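You operate a simulated robot arm through the tools that you are given. There is no shell and no other tool. Be economical: measure what you need, move in short steps, check, and stop when the job is done.

The job below is to be done with a simulated robot arm. You get a single attempt, and the scene is never put back.

TASK
Plug the toaster in and toast the rack's slice on setting 4.
Fine: white plug, socket three, switched on once it sits; the toast goes back in the rack.

Only the result counts: the job must be done as asked and must still hold three seconds after the hand-in. Knocking over, shifting, dropping, spilling or breaking anything else fails it.

THE ROBOT
A 6-joint arm with a two-finger parallel gripper, fixed in place. Base frame: the origin is at the foot of the arm, x ahead of it, y to its left, z up. Lengths are in mm, angles in rad, forces in N, time in s.
With the tool pointing down near the work surface it reaches from about 360 to 820 mm from the base axis. Its first joint turns from -2.897 to 2.897 rad. Payload 3.91 kg.
The TCP is the grasp point between the finger pads, 30 mm short of the fingertips. In the tool frame z runs along the fingers and y along their closing line. Largest opening 110 mm; finger width 20, thickness 10; the body of the gripper, 48 by 112 mm, starts 55 mm behind the TCP.
Orientation is told as [roll, pitch, yaw] about the base's x, y, z axes, in that order, counted from this pose: with the fingers straight down and closing along the base's y, the tool's x points along the base's -x, its y along +y and its z along -z.

THE INTERFACE
- The arm moves only by the tool play_rows. Its argument "plan" is text: rows parted by semicolons, each of 7 numbers parted by spaces: the shift along the base's x, y, z in mm, then the turn, a rotation vector about the base's x, y, z in rad, then the finger opening in mm, from 0 to 110. In form: x y z wx wy wz gripper; .... A call has 1 to 20 rows; each row shifts and turns the commanded pose from where the row before left it. Each row takes 0.2 s and may step no farther than 50 mm and 0.15 rad from the row before; otherwise, or with a gripper value out of range, the whole call is refused. A pose out of reach is approached as far as the arm can. The call stops where the force on the tool passes 40 N (or 10 N more than at its start, if that is more) or the arm is blocked; 0.2 s more then pass. The fingers move at their own pace (about 45 mm/s each) and stop on an object; they squeeze with about 34 N. The grip force told is the motor's: it shows also when the fingers shut on nothing. Time passes only in rows, and 0.2 s behind the last, so rows that do not move let the fingers close. The reply holds the time, the measured pose of the TCP, the force on the tool along the base axes, the opening and the grip force, in the units named above and with some noise, with the torque about the TCP (base axes, N m) and any sound that the robot's microphone picked up, and new pictures: "show" is both (left out), scene, wrist or none.
- Cameras (640 x 400 px; columns grow to the right, rows downward): "scene" is fixed at [50.3, -651.2, 1674.1]; the picture's right is [0.94, -0.35, 0.00], its down [-0.15, -0.41, -0.90] and it looks along [0.32, 0.84, -0.44] (base axes); focal length 329 px, centre (320, 200). "wrist" rides on the gripper at [77, 7, -115] in the tool frame; the picture's right is [-0.09, 1.00, 0.00], its down [-0.80, -0.07, -0.59] and it looks along [-0.59, -0.05, 0.80] (tool axes); focal length 270 px, centre (320, 200). There is no depth. A picture from a camera that has moved, and an enlarged one, comes with that camera's place and axes in the base frame and with its lens.
- lift_body(by): slides the trunk up (or, below 0, down) by that many mm; the arm rides with it, the base frame stays. It gives what a move gives, with no picture.
- zoom(camera, box): a new picture of the part [left, top, right, bottom] of that camera's present view, enlarged. It takes no simulated time.
- close_job(): hands the job in; it is judged then, once.

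Work in short steps. Places have to be worked out from the pictures, the camera data and where the tool is seen: move nearer, look again, correct. Check each grasp and each placing, and mend what went wrong. You have 120 turns and 200 pictures in all, those below and enlarged ones among them. Open the gripper and draw the arm clear of the work before you hand the job in, unless the task says otherwise; then end with one line.

The tools are called after "Request:" as name(argument=value, ...) on one line, values as JSON. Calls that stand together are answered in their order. play_rows: Moves the arm, as the interface text tells. Its arguments: {"type":"object","properties":{"plan":{"type":"string"},"show":{"type":"string","enum":["both","scene","wrist","none"]}},"required":["plan"]} The other tools are called the same way: lift_body (by) slides the trunk up or down; zoom (camera, box) takes an enlarged picture of a part of a camera's view; close_job () hands the job in.

At the start:

```text
time: 0.0
eef_pos: [354.0, 243.7, 1410.2]
tcp_rot: [0.001, -0.003, -0.003]
force: [-0.8, -0.9, -0.4]
ft_torque: [0.01, -0.02, -0.03]
finger_gap: 109.9
grip_force: 0.1
trunk travel left (down, up): [-575.0, 35.0]
```

scene: 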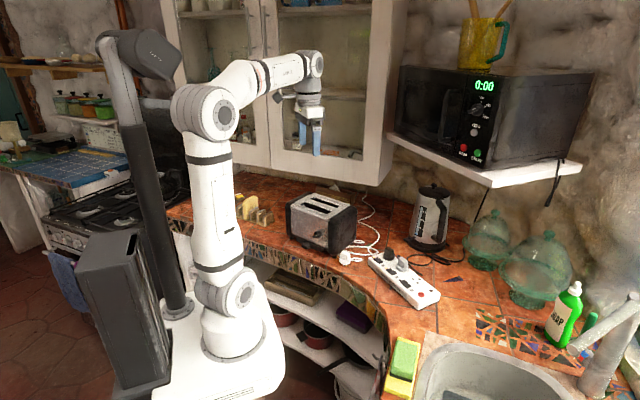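
wrist: 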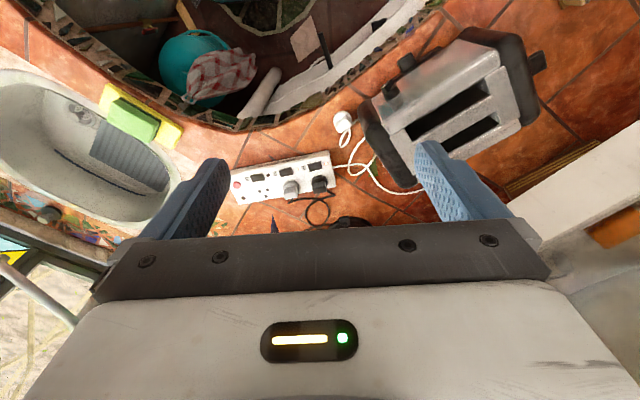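

The pictures show a toaster, a rack with slices to its left, a power strip and a white plug. I enlarge these areas first.

Request:
zoom(camera="scene", box=[220, 170, 380, 270])

Request:
zoom(camera="scene", box=[330, 220, 458, 300])

Request:
zoom(camera="wrist", box=[220, 90, 440, 230])

Request:
zoom(camera="wrist", box=[340, 10, 600, 200])

```text
4.00 times, centred on (300, 220) of scene
camera zoom: at [50.3, -651.2, 1674.1], right [0.94, -0.35, 0.0], down [-0.15, -0.41, -0.9], along [0.32, 0.84, -0.44], focal length 1316 px, centre (400, 120)
```

zoom: 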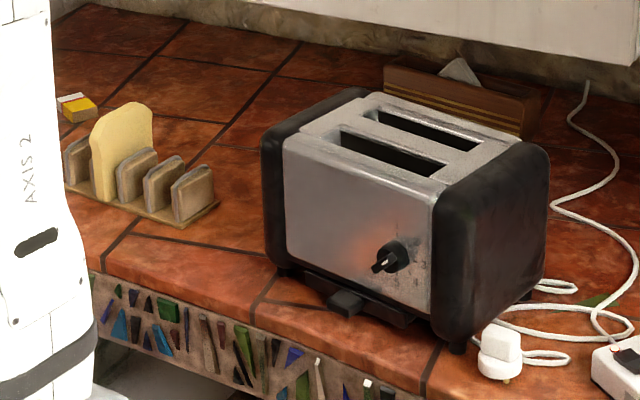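

```text
5.00 times, centred on (394, 260) of scene
camera zoom: at [50.3, -651.2, 1674.1], right [0.94, -0.35, 0.0], down [-0.15, -0.41, -0.9], along [0.32, 0.84, -0.44], focal length 1645 px, centre (-50, -100)
```

zoom: 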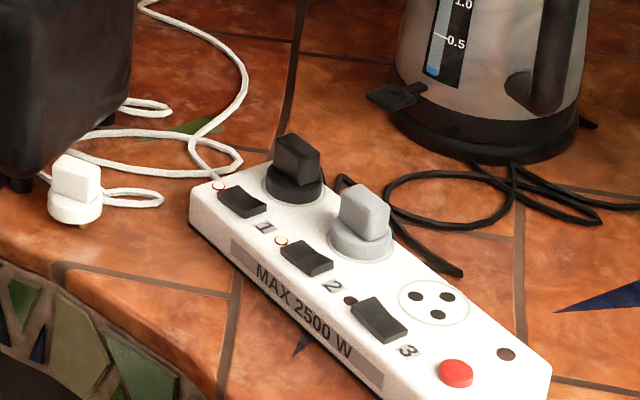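

```text
2.86 times, centred on (330, 160) of wrist
camera zoom: at [276.9, 250.8, 1524.3], right [0.09, 1.0, 0.0], down [0.8, -0.07, 0.6], along [0.59, -0.05, -0.8], focal length 772 px, centre (291, 314)
```

zoom: 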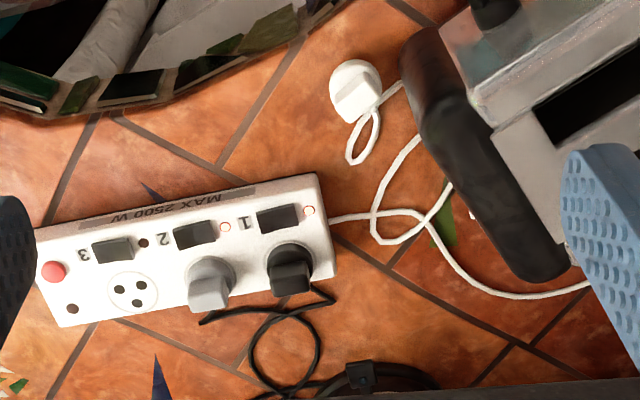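

```text
2.11 times, centred on (470, 105) of wrist
camera zoom: at [276.9, 250.8, 1524.3], right [0.09, 1.0, 0.0], down [0.8, -0.07, 0.6], along [0.59, -0.05, -0.8], focal length 569 px, centre (4, 400)
```

zoom: 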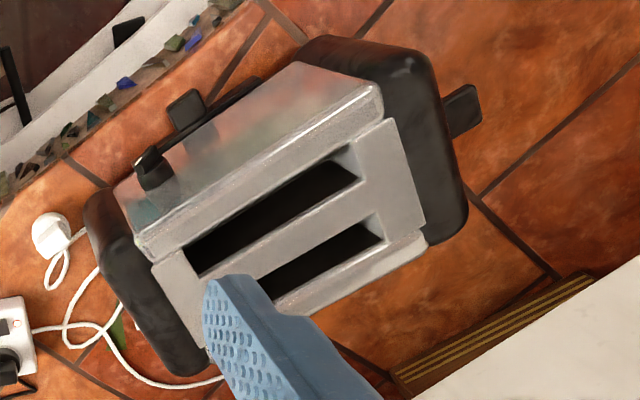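

The plug is near (511,288), socket 3 near (680,67) and the rack slice near (215,770). I move over the plug, staying high, then lower the trunk.

Request:
play_rows(plan="39 11 0 0 0 0 110;39 11 0 0 0 0 110;39 11 0 0 0 0 110;39 11 0 0 0 0 110", show="none")

Request:
lift_body(by=-250)

Request:
play_rows(plan="0 0 0 0 0 0 110")

```text
time: 1.0
eef_pos: [512.4, 288.4, 1408.8]
tcp_rot: [0.001, -0.002, -0.001]
force: [-0.1, -0.2, -0.4]
ft_torque: [0.0, -0.03, -0.02]
finger_gap: 110.1
grip_force: 0.0
trunk travel left (down, up): [-575.0, 35.0]
```

```text
time: 3.6
eef_pos: [509.9, 287.8, 1160.6]
tcp_rot: [-0.001, -0.004, -0.003]
force: [0.1, 0.3, 0.2]
ft_torque: [0.0, -0.01, 0.06]
finger_gap: 110.0
grip_force: 0.0
trunk travel left (down, up): [-325.0, 285.0]
```

```text
time: 4.0
eef_pos: [510.4, 287.6, 1160.6]
tcp_rot: [-0.001, -0.003, -0.002]
force: [-0.3, 0.2, -0.1]
ft_torque: [-0.03, -0.01, 0.03]
finger_gap: 109.8
grip_force: 0.1
trunk travel left (down, up): [-325.0, 285.0]
camera wrist: at [433.4, 294.8, 1273.9], right [0.09, 1.0, 0.0], down [0.8, -0.07, 0.6], along [0.59, -0.05, -0.8], focal length 270 px, centre (320, 200)
```

scene: 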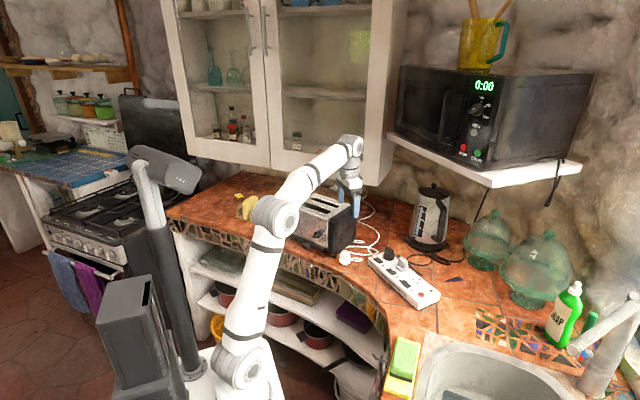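
wrist: 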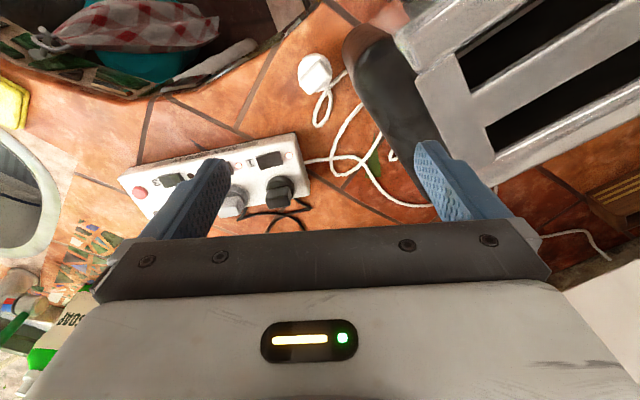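

The plug and the strip are both in view, so I enlarge them to get orientation.

Request:
zoom(camera="wrist", box=[270, 30, 430, 130])

Request:
zoom(camera="scene", box=[328, 240, 376, 270])

Request:
zoom(camera="scene", box=[364, 245, 444, 310])

```text
4.00 times, centred on (350, 80) of wrist
camera zoom: at [433.4, 294.8, 1273.9], right [0.09, 1.0, 0.0], down [0.8, -0.07, 0.6], along [0.59, -0.05, -0.8], focal length 1081 px, centre (200, 680)
```

zoom: 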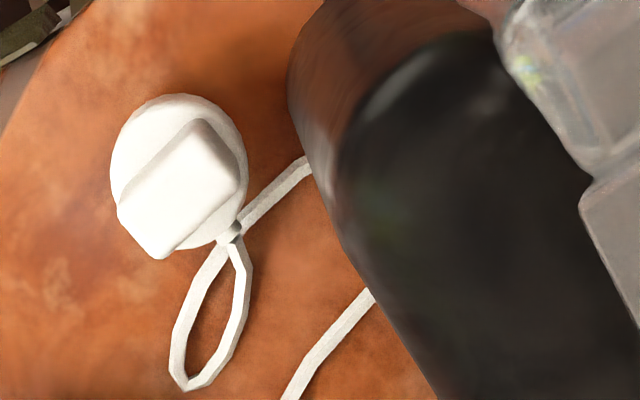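

```text
13.33 times, centred on (352, 255) of scene
camera zoom: at [50.3, -651.2, 1674.1], right [0.94, -0.35, 0.0], down [-0.15, -0.41, -0.9], along [0.32, 0.84, -0.44], focal length 4388 px, centre (-107, -533)
```

zoom: 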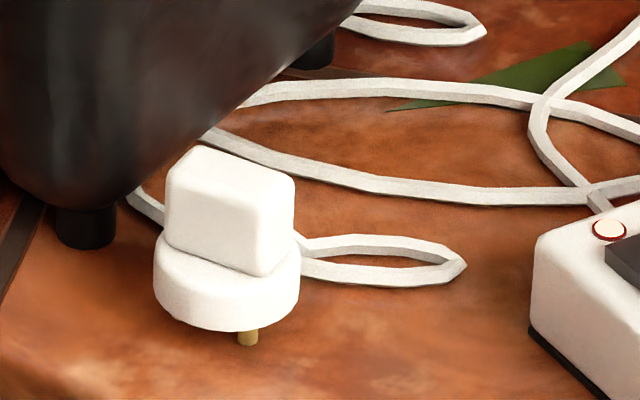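

```text
6.15 times, centred on (404, 278) of scene
camera zoom: at [50.3, -651.2, 1674.1], right [0.94, -0.35, 0.0], down [-0.15, -0.41, -0.9], along [0.32, 0.84, -0.44], focal length 2025 px, centre (-197, -277)
```

zoom: 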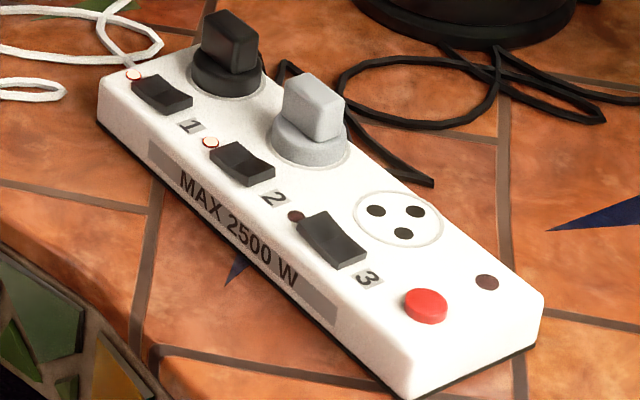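

I move the wrist over the strip to see the hole pattern and the seated plugs.

Request:
play_rows(plan="40 -40 0 0 0 0 110;40 -40 0 0 0 0 110;40 -40 0 0 0 0 110;20 -40 -20 0 0 0 110;0 -30 -40 0 0 0 110;0 0 -10 0 0 0 110", show="wrist")

Request:
zoom(camera="wrist", box=[200, 0, 500, 190])

```text
refused: row 1 steps farther than a row can; nothing moved
```

```text
2.11 times, centred on (350, 95) of wrist
camera zoom: at [433.4, 294.8, 1273.9], right [0.09, 1.0, 0.0], down [0.8, -0.07, 0.6], along [0.59, -0.05, -0.8], focal length 569 px, centre (257, 421)
```

zoom: 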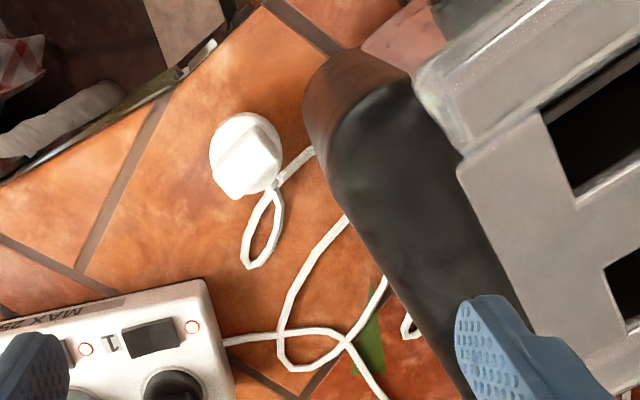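

The step was over 50 mm, so I use smaller rows.

Request:
play_rows(plan="30 -38 0 0 0 0 110;30 -38 0 0 0 0 110;30 -38 0 0 0 0 110;30 -38 0 0 0 0 110;20 -36 -20 0 0 0 110;0 0 -40 0 0 0 110", show="wrist")

Request:
zoom(camera="wrist", box=[220, 40, 420, 165])

```text
time: 5.4
eef_pos: [650.8, 98.6, 1098.7]
tcp_rot: [-0.001, -0.001, -0.002]
force: [0.0, 0.5, -0.8]
ft_torque: [0.03, 0.02, -0.02]
finger_gap: 110.1
grip_force: 0.1
trunk travel left (down, up): [-325.0, 285.0]
camera wrist: at [574.0, 106.0, 1213.4], right [0.09, 1.0, 0.0], down [0.8, -0.07, 0.6], along [0.59, -0.05, -0.8], focal length 270 px, centre (320, 200)
```

wrist: 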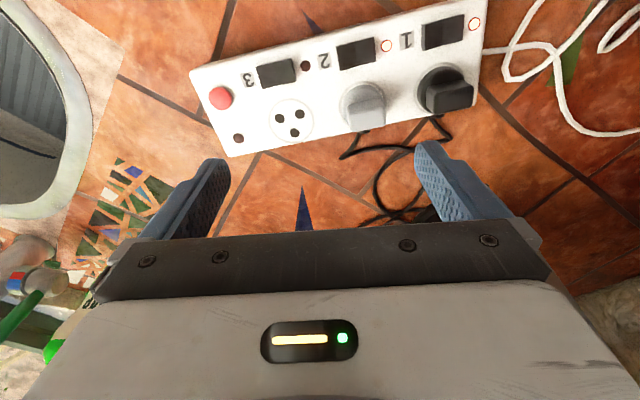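

```text
3.20 times, centred on (320, 102) of wrist
camera zoom: at [574.0, 106.0, 1213.4], right [0.09, 1.0, 0.0], down [0.8, -0.07, 0.6], along [0.59, -0.05, -0.8], focal length 865 px, centre (320, 512)
```

zoom: 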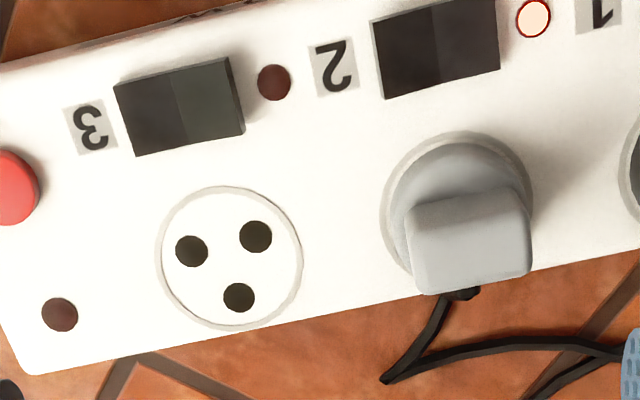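

Socket 3's single hole faces +x at a yaw of about 0.127. The seated plugs have their cords on that side. The white plug sits at (506,283) with its cord at about 0.70 rad, so I turn the tool by +2.27 to keep the camera away from the toaster and hover over it.

Request:
play_rows(plan="-9 11.5 2 0 0 0.142 60;-9 11.5 2 0 0 0.142 60;-9 11.5 2 0 0 0.142 60;-9 11.5 2 0 0 0.142 60;-9 11.5 2 0 0 0.142 60;-9 11.5 2 0 0 0.142 60;-9 11.5 2 0 0 0.142 60;-9 11.5 2 0 0 0.142 60;-9 11.5 2 0 0 0.142 60;-9 11.5 2 0 0 0.142 60;-9 11.5 0 0 0 0.142 60;-9 11.5 0 0 0 0.142 60;-9 11.5 0 0 0 0.142 60;-9 11.5 0 0 0 0.142 60;-9 11.5 0 0 0 0.142 60;-9 11.5 0 0 0 0.142 60", show="both")

```text
time: 8.8
eef_pos: [506.7, 283.7, 1122.7]
tcp_rot: [0.0, -0.004, 2.274]
force: [0.7, -0.2, 0.2]
ft_torque: [0.01, 0.02, -0.03]
finger_gap: 60.0
grip_force: 0.1
trunk travel left (down, up): [-325.0, 285.0]
camera wrist: at [551.5, 220.1, 1234.6], right [-0.82, -0.58, 0.0], down [-0.46, 0.66, 0.6], along [-0.34, 0.49, -0.8], focal length 270 px, centre (320, 200)
```

scene: 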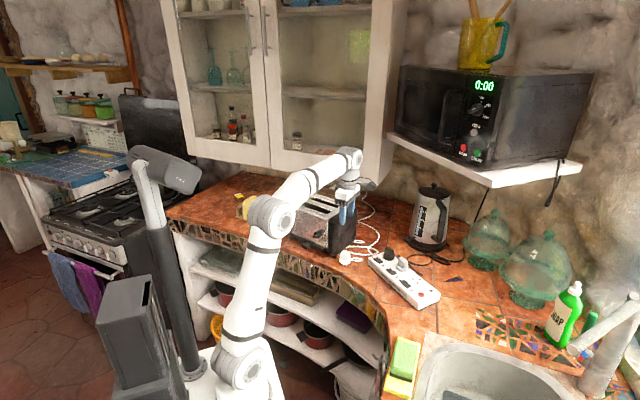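
wrist: 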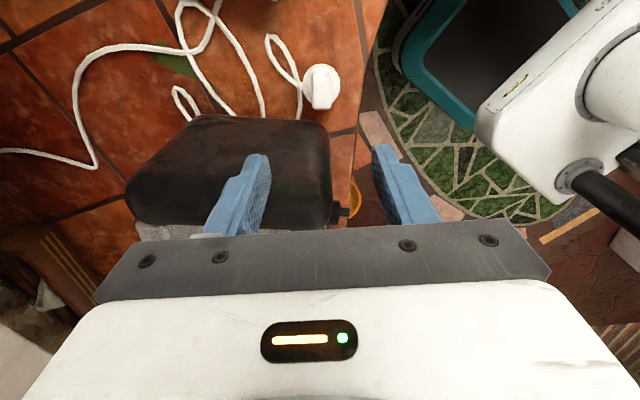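

The turn worked, so I enlarge the plug to refine its place and yaw.

Request:
zoom(camera="wrist", box=[260, 30, 380, 130])

Request:
zoom(camera="wrist", box=[110, 60, 430, 260])

```text
4.00 times, centred on (320, 80) of wrist
camera zoom: at [551.5, 220.1, 1234.6], right [-0.82, -0.58, 0.0], down [-0.46, 0.66, 0.6], along [-0.34, 0.49, -0.8], focal length 1081 px, centre (320, 680)
```

zoom: 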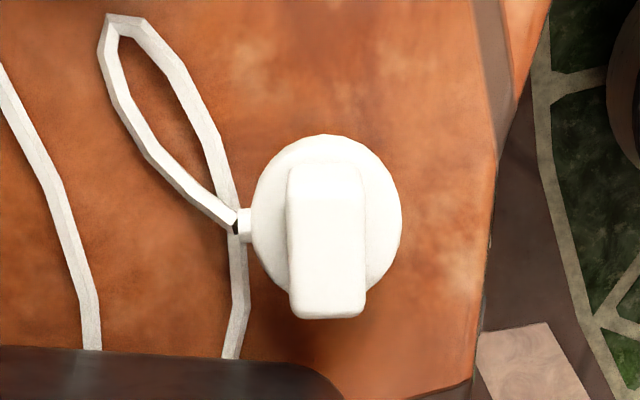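

```text
2.00 times, centred on (270, 160) of wrist
camera zoom: at [551.5, 220.1, 1234.6], right [-0.82, -0.58, 0.0], down [-0.46, 0.66, 0.6], along [-0.34, 0.49, -0.8], focal length 541 px, centre (420, 280)
```

zoom: 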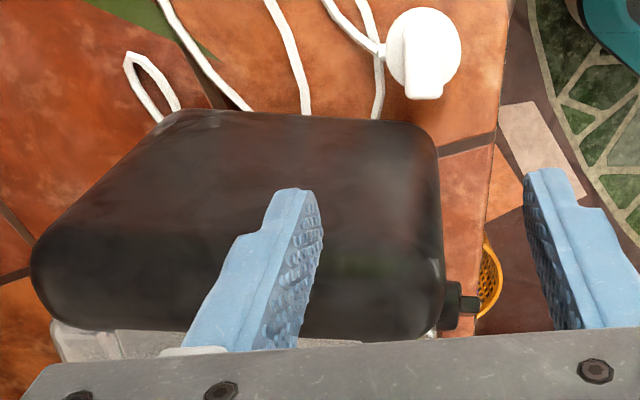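

The plug's place is confirmed at (506,283) with yaw about 0.65. The toaster end is only 32–50 mm away, so I tilt the tool top 0.15 rad away from it and descend partway.

Request:
play_rows(plan="1 -3 0 0.118 0.09 0 50;0 0 0 0 0 -0.045 50;0 0 -45 0 0 0 50;0 0 -45 0 0 0 50;0 0 -40 0 0 0 50", show="both")

Request:
zoom(camera="scene", box=[310, 190, 390, 270])

```text
time: 10.0
eef_pos: [508.3, 280.0, 988.8]
tcp_rot: [-0.007, -0.153, 2.226]
force: [-0.4, -1.4, -0.5]
ft_torque: [-0.01, -0.02, -0.01]
finger_gap: 49.7
grip_force: 0.1
trunk travel left (down, up): [-325.0, 285.0]
camera wrist: at [558.8, 202.1, 1090.1], right [-0.84, -0.54, 0.01], down [-0.38, 0.6, 0.71], along [-0.38, 0.6, -0.71], focal length 270 px, centre (320, 200)
```

scene: 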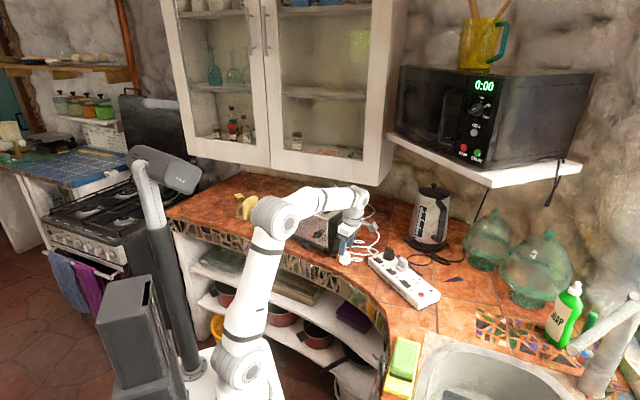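
wrist: 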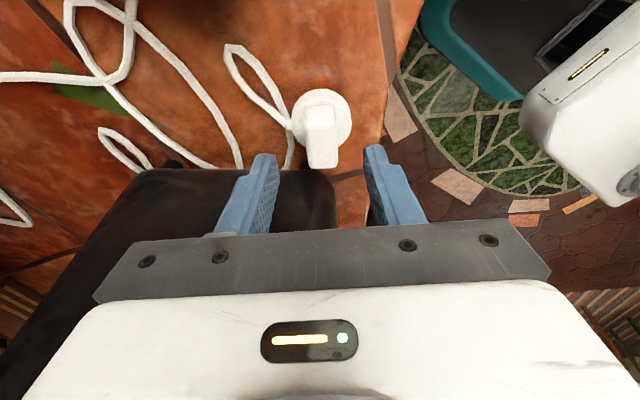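

```text
5.00 times, centred on (350, 230) of scene
camera zoom: at [50.3, -651.2, 1674.1], right [0.94, -0.35, 0.0], down [-0.15, -0.41, -0.9], along [0.32, 0.84, -0.44], focal length 1645 px, centre (170, 50)
```

zoom: 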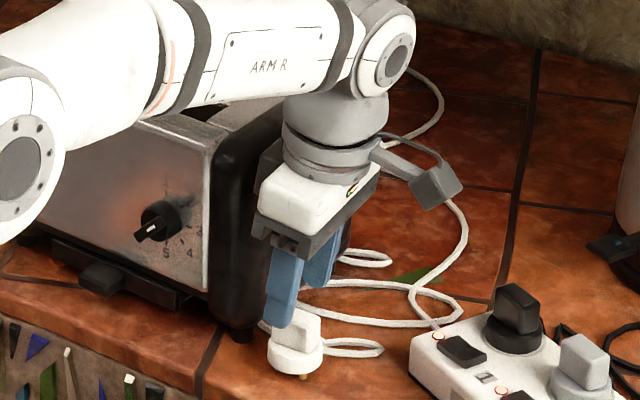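

Alignment looks good and there's a gap to the toaster. I descend a further 30 mm and check.

Request:
play_rows(plan="0 0 -15 0 0 0 50;0 0 -15 0 0 0 50", show="wrist")

Request:
zoom(camera="wrist", box=[240, 80, 400, 240])

Request:
zoom(camera="scene", box=[325, 220, 375, 270])

```text
time: 10.6
eef_pos: [508.9, 280.5, 959.0]
tcp_rot: [-0.008, -0.152, 2.225]
force: [0.4, -0.1, 0.4]
ft_torque: [-0.02, 0.0, -0.02]
finger_gap: 50.0
grip_force: 0.1
trunk travel left (down, up): [-325.0, 285.0]
camera wrist: at [558.6, 202.4, 1060.1], right [-0.84, -0.54, 0.01], down [-0.38, 0.6, 0.71], along [-0.39, 0.6, -0.71], focal length 270 px, centre (320, 200)
```

wrist: 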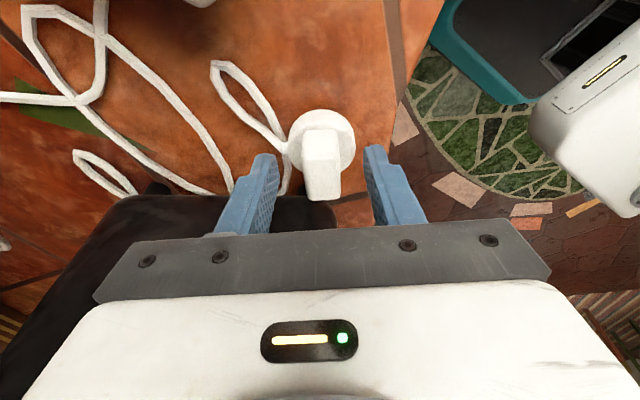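

```text
2.50 times, centred on (320, 160) of wrist
camera zoom: at [558.6, 202.4, 1060.1], right [-0.84, -0.54, 0.01], down [-0.38, 0.6, 0.71], along [-0.39, 0.6, -0.71], focal length 676 px, centre (320, 300)
```

zoom: 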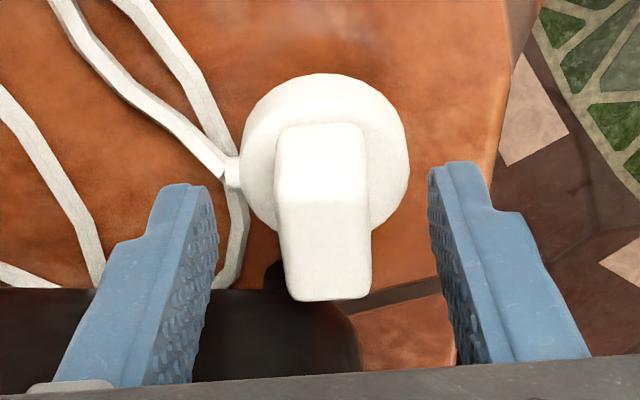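

```text
8.00 times, centred on (350, 245) of scene
camera zoom: at [50.3, -651.2, 1674.1], right [0.94, -0.35, 0.0], down [-0.15, -0.41, -0.9], along [0.32, 0.84, -0.44], focal length 2633 px, centre (80, -160)
```

zoom: 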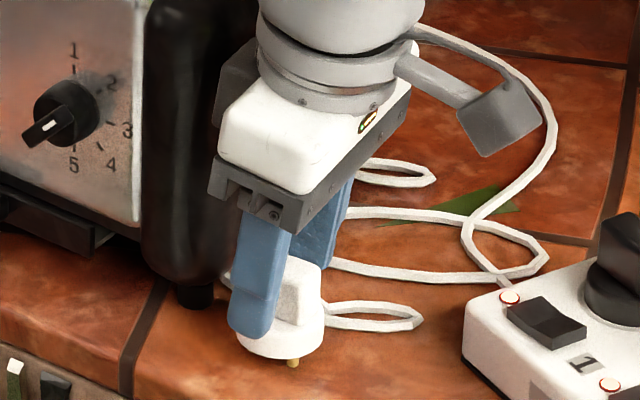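

The fingers straddle the block and sit centred on it. I go 10 mm lower with a slight shift, then close.

Request:
play_rows(plan="-1.5 2 -5 0 0 0 50;0 0 -5 0 0 0 50;0 0 0 0 0 0 10;0 0 0 0 0 0 10;0 0 0 0 0 0 10;0 0 0 0 0 0 10", show="wrist")

Request:
zoom(camera="wrist", box=[240, 80, 400, 240])

Request:
zoom(camera="scene", box=[325, 220, 375, 270])

```text
time: 12.0
eef_pos: [506.2, 280.4, 949.0]
tcp_rot: [-0.009, -0.152, 2.226]
force: [6.5, -6.2, 7.3]
ft_torque: [0.43, 0.1, -0.1]
finger_gap: 39.5
grip_force: 33.9
trunk travel left (down, up): [-325.0, 285.0]
camera wrist: at [557.7, 203.2, 1051.3], right [-0.84, -0.54, 0.01], down [-0.38, 0.6, 0.71], along [-0.38, 0.6, -0.7], focal length 270 px, centre (320, 200)
```

wrist: 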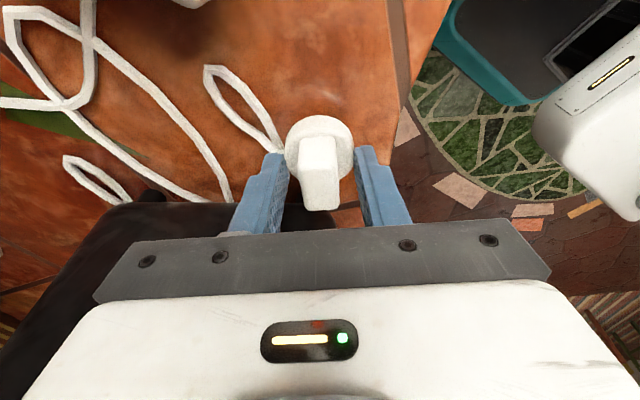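

```text
2.50 times, centred on (320, 160) of wrist
camera zoom: at [557.7, 203.2, 1051.3], right [-0.84, -0.54, 0.01], down [-0.38, 0.6, 0.71], along [-0.38, 0.6, -0.7], focal length 676 px, centre (320, 300)
```

zoom: 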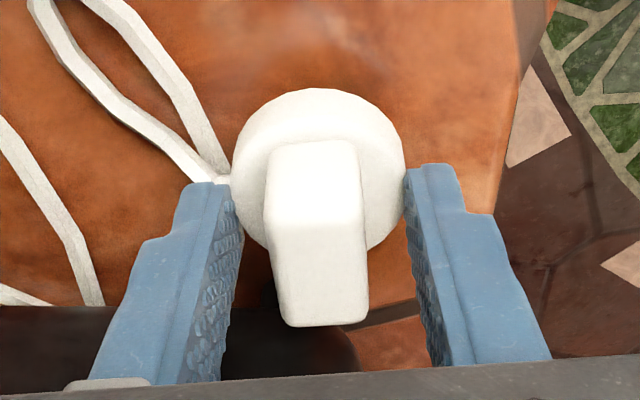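

```text
8.00 times, centred on (350, 245) of scene
camera zoom: at [50.3, -651.2, 1674.1], right [0.94, -0.35, 0.0], down [-0.15, -0.41, -0.9], along [0.32, 0.84, -0.44], focal length 2633 px, centre (80, -160)
```

zoom: 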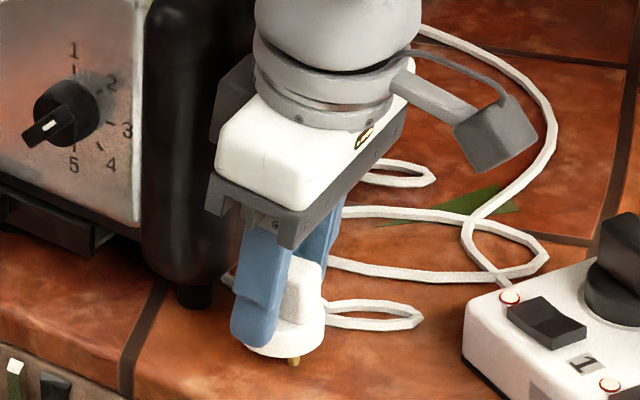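

The fingers closed on the disc rim (gap 39.5) rather than the block. I open, rise 9 mm and close on the block.

Request:
play_rows(plan="0 0 0 0 0 0 50;0 0 0 0 0 0 50;0 0 9 0 0 0 50;0 0 0 0 0 0 10;0 0 0 0 0 0 10;0 0 0 0 0 0 10;0 0 0 0 0 0 10", show="wrist")

Request:
zoom(camera="wrist", box=[240, 80, 400, 240])

```text
time: 13.6
eef_pos: [506.5, 282.1, 958.1]
tcp_rot: [-0.005, -0.152, 2.227]
force: [0.9, -0.8, -1.3]
ft_torque: [0.09, 0.03, -0.01]
finger_gap: 19.4
grip_force: 34.2
trunk travel left (down, up): [-325.0, 285.0]
camera wrist: at [557.3, 204.2, 1060.0], right [-0.84, -0.54, 0.01], down [-0.38, 0.6, 0.71], along [-0.39, 0.6, -0.71], focal length 270 px, centre (320, 200)
```

wrist: 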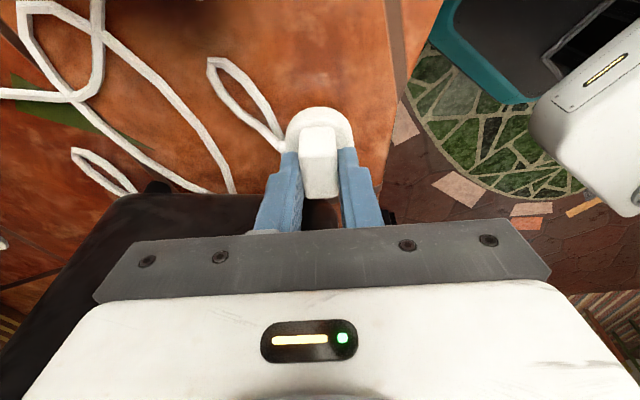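

```text
2.50 times, centred on (320, 160) of wrist
camera zoom: at [557.3, 204.2, 1060.0], right [-0.84, -0.54, 0.01], down [-0.38, 0.6, 0.71], along [-0.39, 0.6, -0.71], focal length 676 px, centre (320, 300)
```

zoom: 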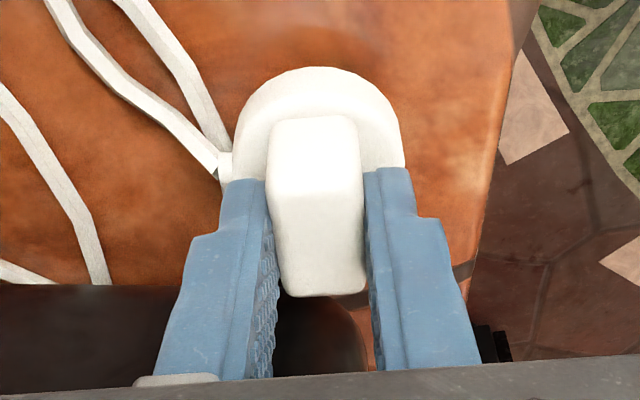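

The block is gripped (gap 19.4). I lift it straight up and check that it holds.

Request:
play_rows(plan="1 -1.5 35 0 0 0 10;1 -1.5 35 0 0 0 10;1 -1 35 0 0 0 10", show="both")

Request:
zoom(camera="scene", box=[320, 200, 400, 250])

```text
time: 14.4
eef_pos: [509.9, 278.3, 1064.1]
tcp_rot: [-0.007, -0.152, 2.228]
force: [0.9, 0.5, -1.1]
ft_torque: [-0.02, -0.01, 0.0]
finger_gap: 19.3
grip_force: 34.1
trunk travel left (down, up): [-325.0, 285.0]
camera wrist: at [561.1, 200.5, 1165.6], right [-0.84, -0.54, 0.01], down [-0.38, 0.6, 0.71], along [-0.39, 0.59, -0.71], focal length 270 px, centre (320, 200)
```

scene: 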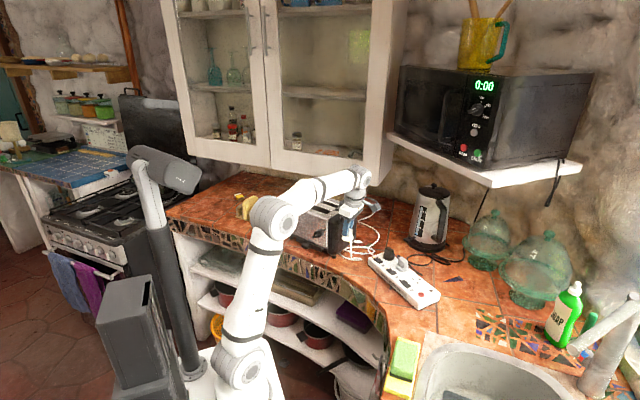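
wrist: 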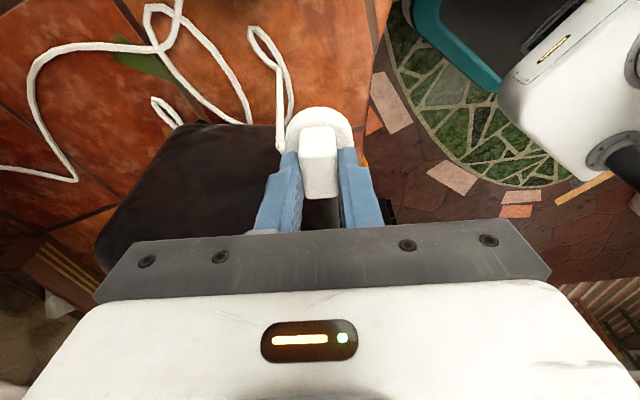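

```text
8.00 times, centred on (360, 225) of scene
camera zoom: at [50.3, -651.2, 1674.1], right [0.94, -0.35, 0.0], down [-0.15, -0.41, -0.9], along [0.32, 0.84, -0.44], focal length 2633 px, centre (0, 0)
```

zoom: 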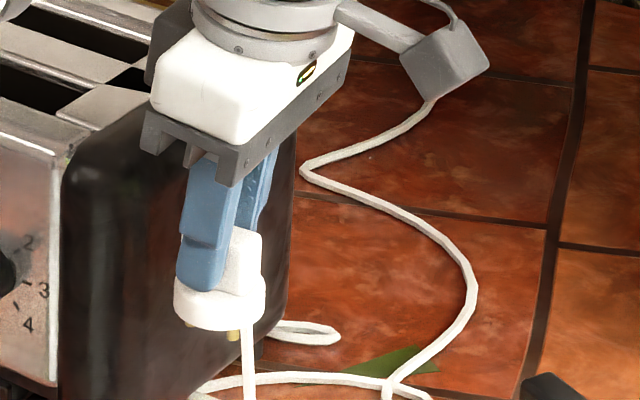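

The plug hangs vertically, and the pin pattern fits the cord-side assumption. I carry it above socket 3 while turning -0.529.

Request:
play_rows(plan="24 -30.5 0 0 0 -0.1058 10;24 -30.5 0 0 0 -0.1058 10;24 -30.5 0 0 0 -0.1058 10;24 -30.5 0 0 0 -0.1058 10;24 -30.5 0 0 0 -0.1058 10;24 -30.5 0 0 0 0 10;24 -30.5 0 0 0 0 10;0 0 0 0 0 0 10", show="both")

Request:
zoom(camera="scene", box=[374, 220, 454, 300])

Request:
zoom(camera="wrist", box=[220, 60, 420, 185])

```text
time: 16.2
eef_pos: [676.4, 64.6, 1063.5]
tcp_rot: [-0.006, -0.152, 1.697]
force: [-0.3, -0.1, -1.1]
ft_torque: [0.0, 0.0, 0.0]
finger_gap: 19.5
grip_force: 33.5
trunk travel left (down, up): [-325.0, 285.0]
camera wrist: at [681.3, -29.1, 1165.0], right [-1.0, -0.04, 0.01], down [-0.02, 0.7, 0.71], along [-0.03, 0.71, -0.71], focal length 270 px, centre (320, 200)
```

scene: 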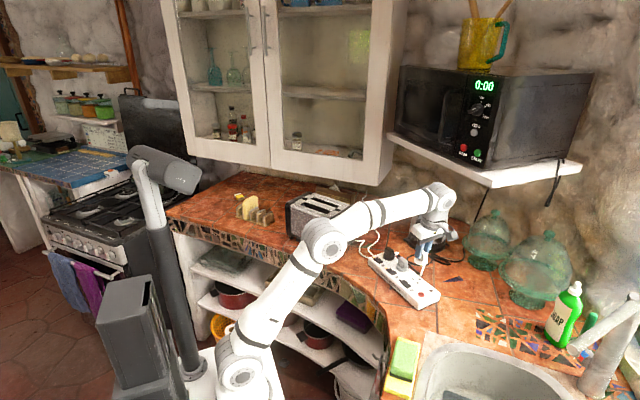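
wrist: 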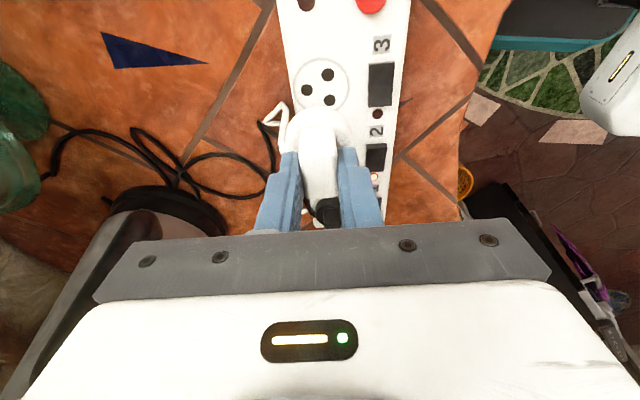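

```text
5.00 times, centred on (414, 260) of scene
camera zoom: at [50.3, -651.2, 1674.1], right [0.94, -0.35, 0.0], down [-0.15, -0.41, -0.9], along [0.32, 0.84, -0.44], focal length 1645 px, centre (-150, -100)
```

zoom: 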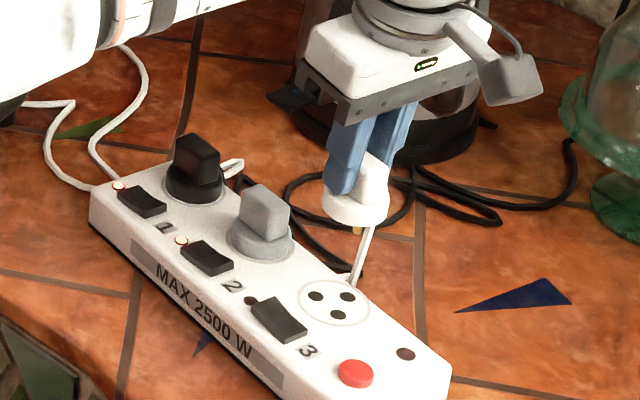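

```text
3.20 times, centred on (320, 122) of wrist
camera zoom: at [681.3, -29.1, 1165.0], right [-1.0, -0.04, 0.01], down [-0.02, 0.7, 0.71], along [-0.03, 0.71, -0.71], focal length 865 px, centre (320, 448)
```

zoom: 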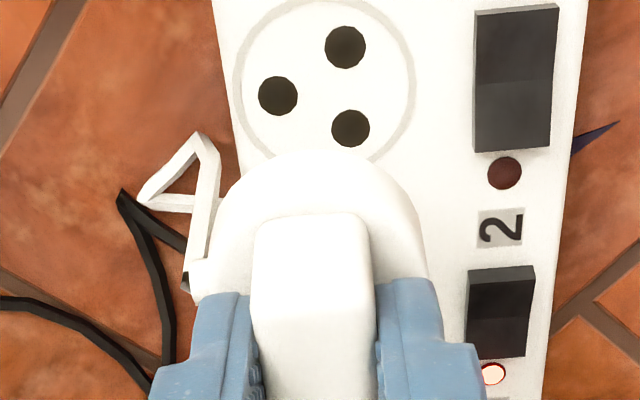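

Triangulating gives a strip top of about z=935 and socket 3 at (674.6,67.4). I shift (-2,+2.5), go down until the pins are just above it, and look.

Request:
play_rows(plan="-2 2.5 -15 0 0 0 10;0 0 -20 0 0 0 10;0 0 -13 0 0 0 10;0 0 0 0 0 0 10", show="wrist")

Request:
zoom(camera="scene", box=[394, 245, 444, 295])

Request:
zoom(camera="wrist", box=[240, 60, 400, 160])

```text
time: 17.2
eef_pos: [675.0, 66.9, 1016.0]
tcp_rot: [-0.007, -0.152, 1.698]
force: [-0.2, 0.4, -0.9]
ft_torque: [0.0, 0.0, 0.01]
finger_gap: 19.4
grip_force: 34.5
trunk travel left (down, up): [-325.0, 285.0]
camera wrist: at [679.6, -25.7, 1117.4], right [-1.0, -0.04, 0.01], down [-0.02, 0.7, 0.71], along [-0.03, 0.71, -0.71], focal length 270 px, centre (320, 200)
```

wrist: 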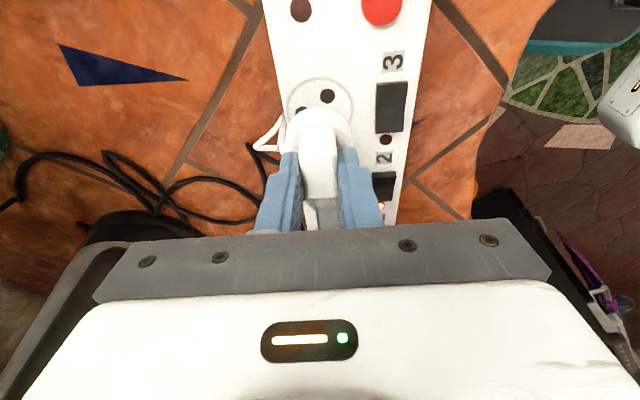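

```text
8.00 times, centred on (419, 270) of scene
camera zoom: at [50.3, -651.2, 1674.1], right [0.94, -0.35, 0.0], down [-0.15, -0.41, -0.9], along [0.32, 0.84, -0.44], focal length 2633 px, centre (-472, -360)
```

zoom: 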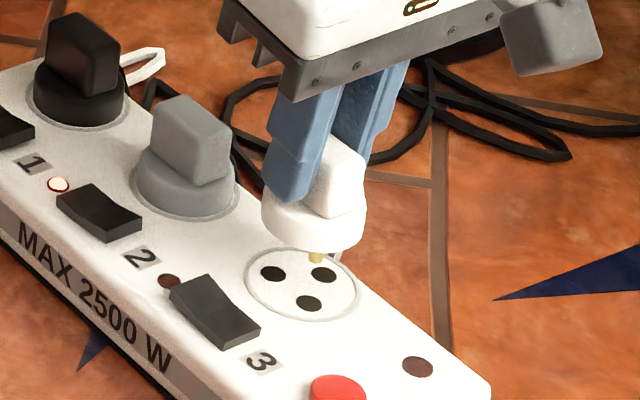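

```text
4.00 times, centred on (320, 110) of wrist
camera zoom: at [679.6, -25.7, 1117.4], right [-1.0, -0.04, 0.01], down [-0.02, 0.7, 0.71], along [-0.03, 0.71, -0.71], focal length 1081 px, centre (320, 560)
```

zoom: 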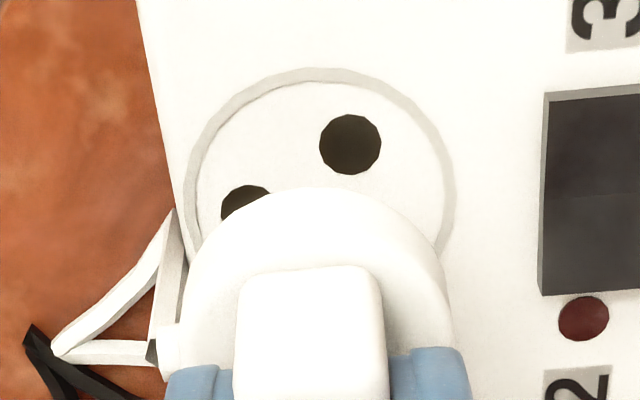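

The scene view suggests the strip top is lower, around 925, which puts the socket nearer y≈70. I shift (-1,+3), step down slowly and compare again.

Request:
play_rows(plan="-1 3 -4 0 0 0 10;0 0 -4 0 0 0 10;0 0 0 0 0 0 10", show="none")

Request:
zoom(camera="scene", box=[404, 260, 436, 292])

Request:
zoom(camera="wrist", box=[240, 60, 400, 160])

```text
time: 18.0
eef_pos: [674.8, 70.9, 1008.5]
tcp_rot: [-0.007, -0.153, 1.699]
force: [-0.6, 0.1, -0.5]
ft_torque: [0.01, 0.0, -0.01]
finger_gap: 19.2
grip_force: 33.9
trunk travel left (down, up): [-325.0, 285.0]
```

```text
12.50 times, centred on (420, 276) of scene
camera zoom: at [50.3, -651.2, 1674.1], right [0.94, -0.35, 0.0], down [-0.15, -0.41, -0.9], along [0.32, 0.84, -0.44], focal length 4114 px, centre (-930, -750)
```

zoom: 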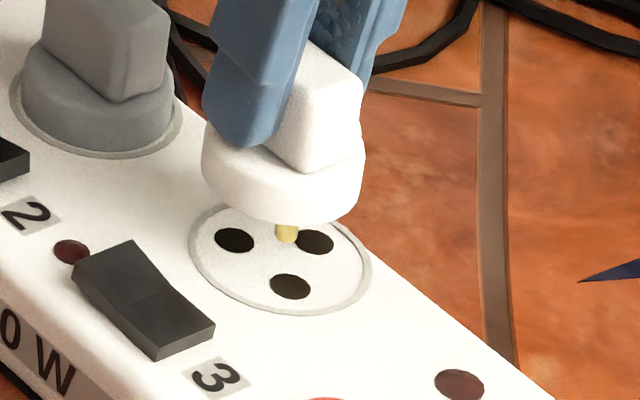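

```text
4.00 times, centred on (320, 110) of wrist
camera zoom: at [678.4, -22.6, 1109.3], right [-1.0, -0.04, 0.01], down [-0.02, 0.7, 0.71], along [-0.03, 0.71, -0.71], focal length 1081 px, centre (320, 560)
```

zoom: 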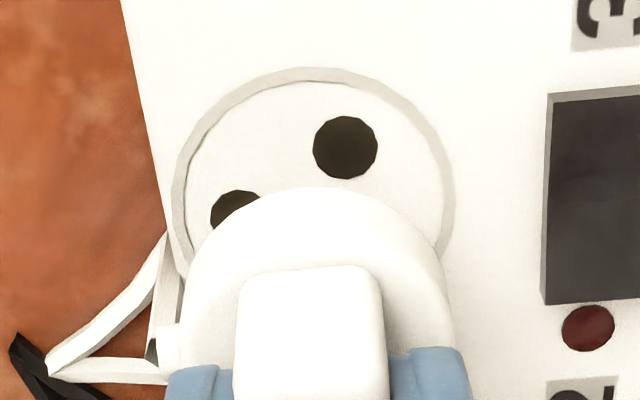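

Both views now agree: strip top about 925, with a small correction of (+0.7,-2). I apply it, descend 7 mm and recheck.

Request:
play_rows(plan="0.7 -2 -4 0 0 0 10;0 0 -4 0 0 0 10;0 0 0 0 0 0 10", show="none")

Request:
zoom(camera="scene", box=[404, 260, 436, 292])

Request:
zoom(camera="wrist", box=[240, 60, 400, 160])

```text
time: 18.8
eef_pos: [673.9, 68.7, 1000.3]
tcp_rot: [-0.007, -0.153, 1.698]
force: [0.1, -0.1, -0.7]
ft_torque: [0.01, 0.0, 0.0]
finger_gap: 19.2
grip_force: 33.9
trunk travel left (down, up): [-325.0, 285.0]
```

```text
12.50 times, centred on (420, 276) of scene
camera zoom: at [50.3, -651.2, 1674.1], right [0.94, -0.35, 0.0], down [-0.15, -0.41, -0.9], along [0.32, 0.84, -0.44], focal length 4114 px, centre (-930, -750)
```

zoom: 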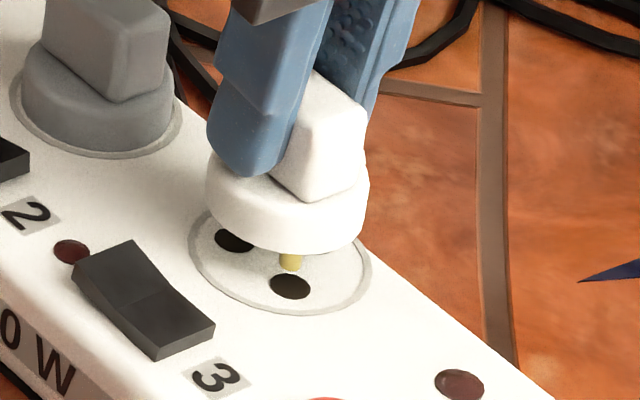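

```text
4.00 times, centred on (320, 110) of wrist
camera zoom: at [679.4, -24.9, 1101.1], right [-1.0, -0.04, 0.01], down [-0.02, 0.7, 0.71], along [-0.03, 0.71, -0.71], focal length 1081 px, centre (320, 560)
```

zoom: 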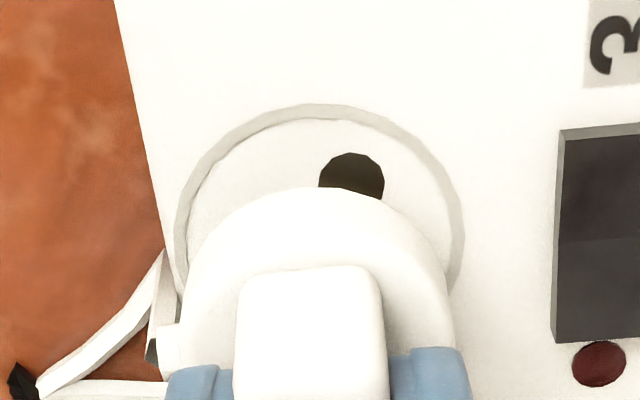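

The pin sits right above its hole in both views. I descend 9 mm in small steps and watch the force.

Request:
play_rows(plan="0 0 -3 0 0 0 10;0 0 -2 0 0 0 10;0 0 -2 0 0 0 10;0 0 -2 0 0 0 10", show="none")

Request:
zoom(camera="scene", box=[404, 260, 436, 292])

```text
time: 19.8
eef_pos: [674.8, 68.9, 990.3]
tcp_rot: [-0.006, -0.153, 1.699]
force: [-0.2, 0.6, -1.6]
ft_torque: [0.03, 0.01, -0.03]
finger_gap: 19.0
grip_force: 34.0
trunk travel left (down, up): [-325.0, 285.0]
```

```text
12.50 times, centred on (420, 276) of scene
camera zoom: at [50.3, -651.2, 1674.1], right [0.94, -0.35, 0.0], down [-0.15, -0.41, -0.9], along [0.32, 0.84, -0.44], focal length 4114 px, centre (-930, -750)
```

zoom: 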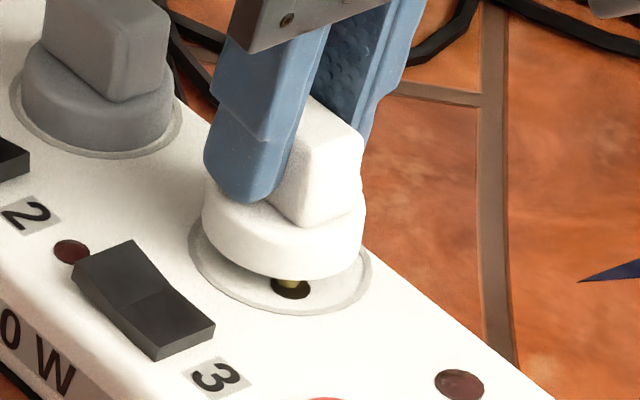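

The pin is entering its hole with almost no force, so I press on down.

Request:
play_rows(plan="0 0 -2 0 0 0 10;0 0 -2 0 0 0 10;0 0 -2 0 0 0 10;0 0 -2 0 0 0 10;0 0 -2 0 0 0 10;0 0 -2 0 0 0 10", show="none")

Request:
zoom(camera="scene", box=[404, 260, 436, 292])

```text
time: 21.2
eef_pos: [673.9, 68.3, 983.5]
tcp_rot: [-0.014, -0.151, 1.7]
force: [7.3, 0.5, 28.6]
ft_torque: [0.11, 0.12, -0.01]
finger_gap: 19.4
grip_force: 34.5
trunk travel left (down, up): [-325.0, 285.0]
```

```text
12.50 times, centred on (420, 276) of scene
camera zoom: at [50.3, -651.2, 1674.1], right [0.94, -0.35, 0.0], down [-0.15, -0.41, -0.9], along [0.32, 0.84, -0.44], focal length 4114 px, centre (-930, -750)
```

zoom: 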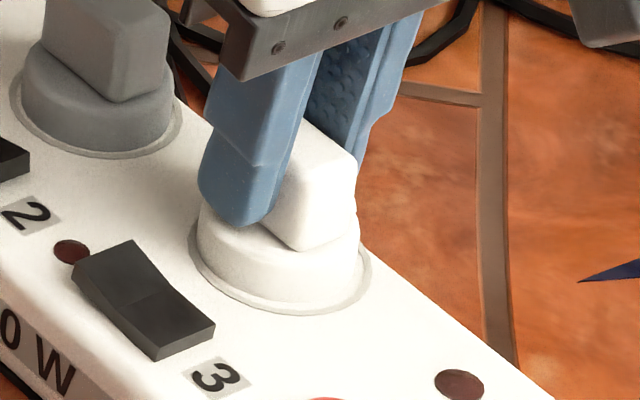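

The disc looks almost seated, with 28 N of pressing force. I push a touch more to be sure.

Request:
play_rows(plan="0.5 0 -1.5 0 0 0 10;0 0 -1.5 0 0 0 10;0 0 -1.5 0 0 0 10", show="none")

Request:
zoom(camera="scene", box=[404, 260, 436, 292])

```text
time: 21.7
eef_pos: [674.4, 67.3, 981.5]
tcp_rot: [-0.019, -0.152, 1.699]
force: [-1.2, 0.4, 12.2]
ft_torque: [0.01, 0.25, -0.03]
finger_gap: 19.6
grip_force: 33.8
trunk travel left (down, up): [-325.0, 285.0]
stopped in row 2: the force on the tool passed its limit (the readings are from after the stop); the commanded pose is now the measured one
```

```text
12.50 times, centred on (420, 276) of scene
camera zoom: at [50.3, -651.2, 1674.1], right [0.94, -0.35, 0.0], down [-0.15, -0.41, -0.9], along [0.32, 0.84, -0.44], focal length 4114 px, centre (-930, -750)
```

zoom: 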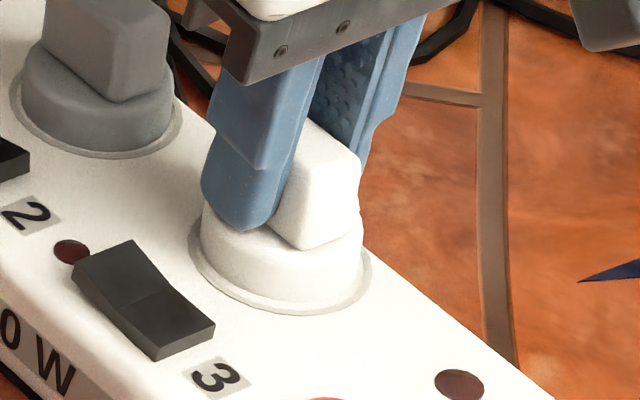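

The disc sits centred in its ring. I release, rise and look.

Request:
play_rows(plan="0 0 0 0 0 0 45;0 0 0 0 0 0 45;0 -2 25 0 0 0 45;0 -4 45 0 0 0 45", show="wrist")

Request:
zoom(camera="scene", box=[384, 250, 444, 295])

Request:
zoom(camera="wrist", box=[240, 60, 440, 200])

```text
time: 22.7
eef_pos: [675.5, 63.9, 1050.6]
tcp_rot: [-0.015, -0.152, 1.701]
force: [0.1, 0.2, -0.5]
ft_torque: [-0.03, -0.01, 0.01]
finger_gap: 45.0
grip_force: 0.2
trunk travel left (down, up): [-325.0, 285.0]
camera wrist: at [679.9, -30.8, 1151.4], right [-1.0, -0.04, 0.0], down [-0.03, 0.7, 0.71], along [-0.03, 0.71, -0.7], focal length 270 px, centre (320, 200)
```

wrist: 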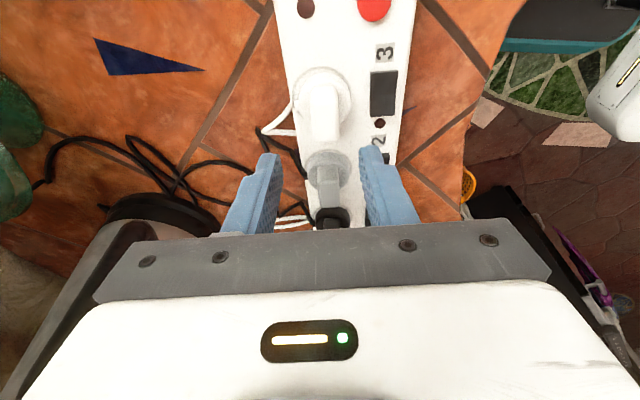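

```text
8.89 times, centred on (414, 272) of scene
camera zoom: at [50.3, -651.2, 1674.1], right [0.94, -0.35, 0.0], down [-0.15, -0.41, -0.9], along [0.32, 0.84, -0.44], focal length 2925 px, centre (-516, -444)
```

zoom: 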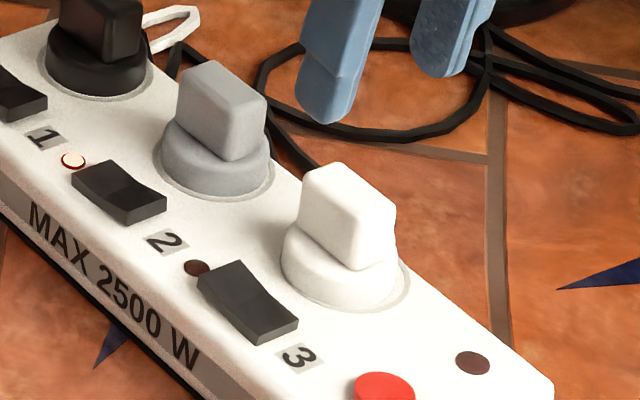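

```text
2.86 times, centred on (340, 130) of wrist
camera zoom: at [679.9, -30.8, 1151.4], right [-1.0, -0.04, 0.0], down [-0.03, 0.7, 0.71], along [-0.03, 0.71, -0.7], focal length 772 px, centre (263, 400)
```

zoom: 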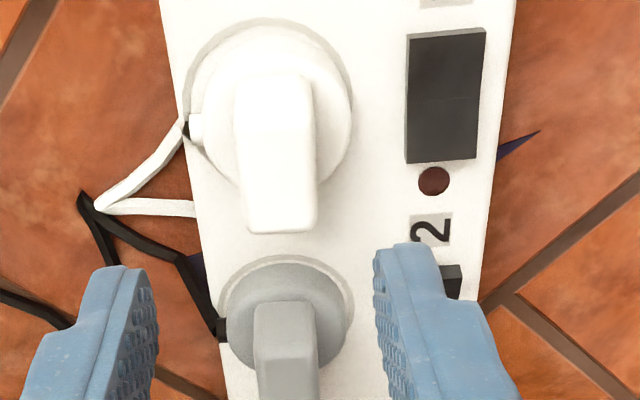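

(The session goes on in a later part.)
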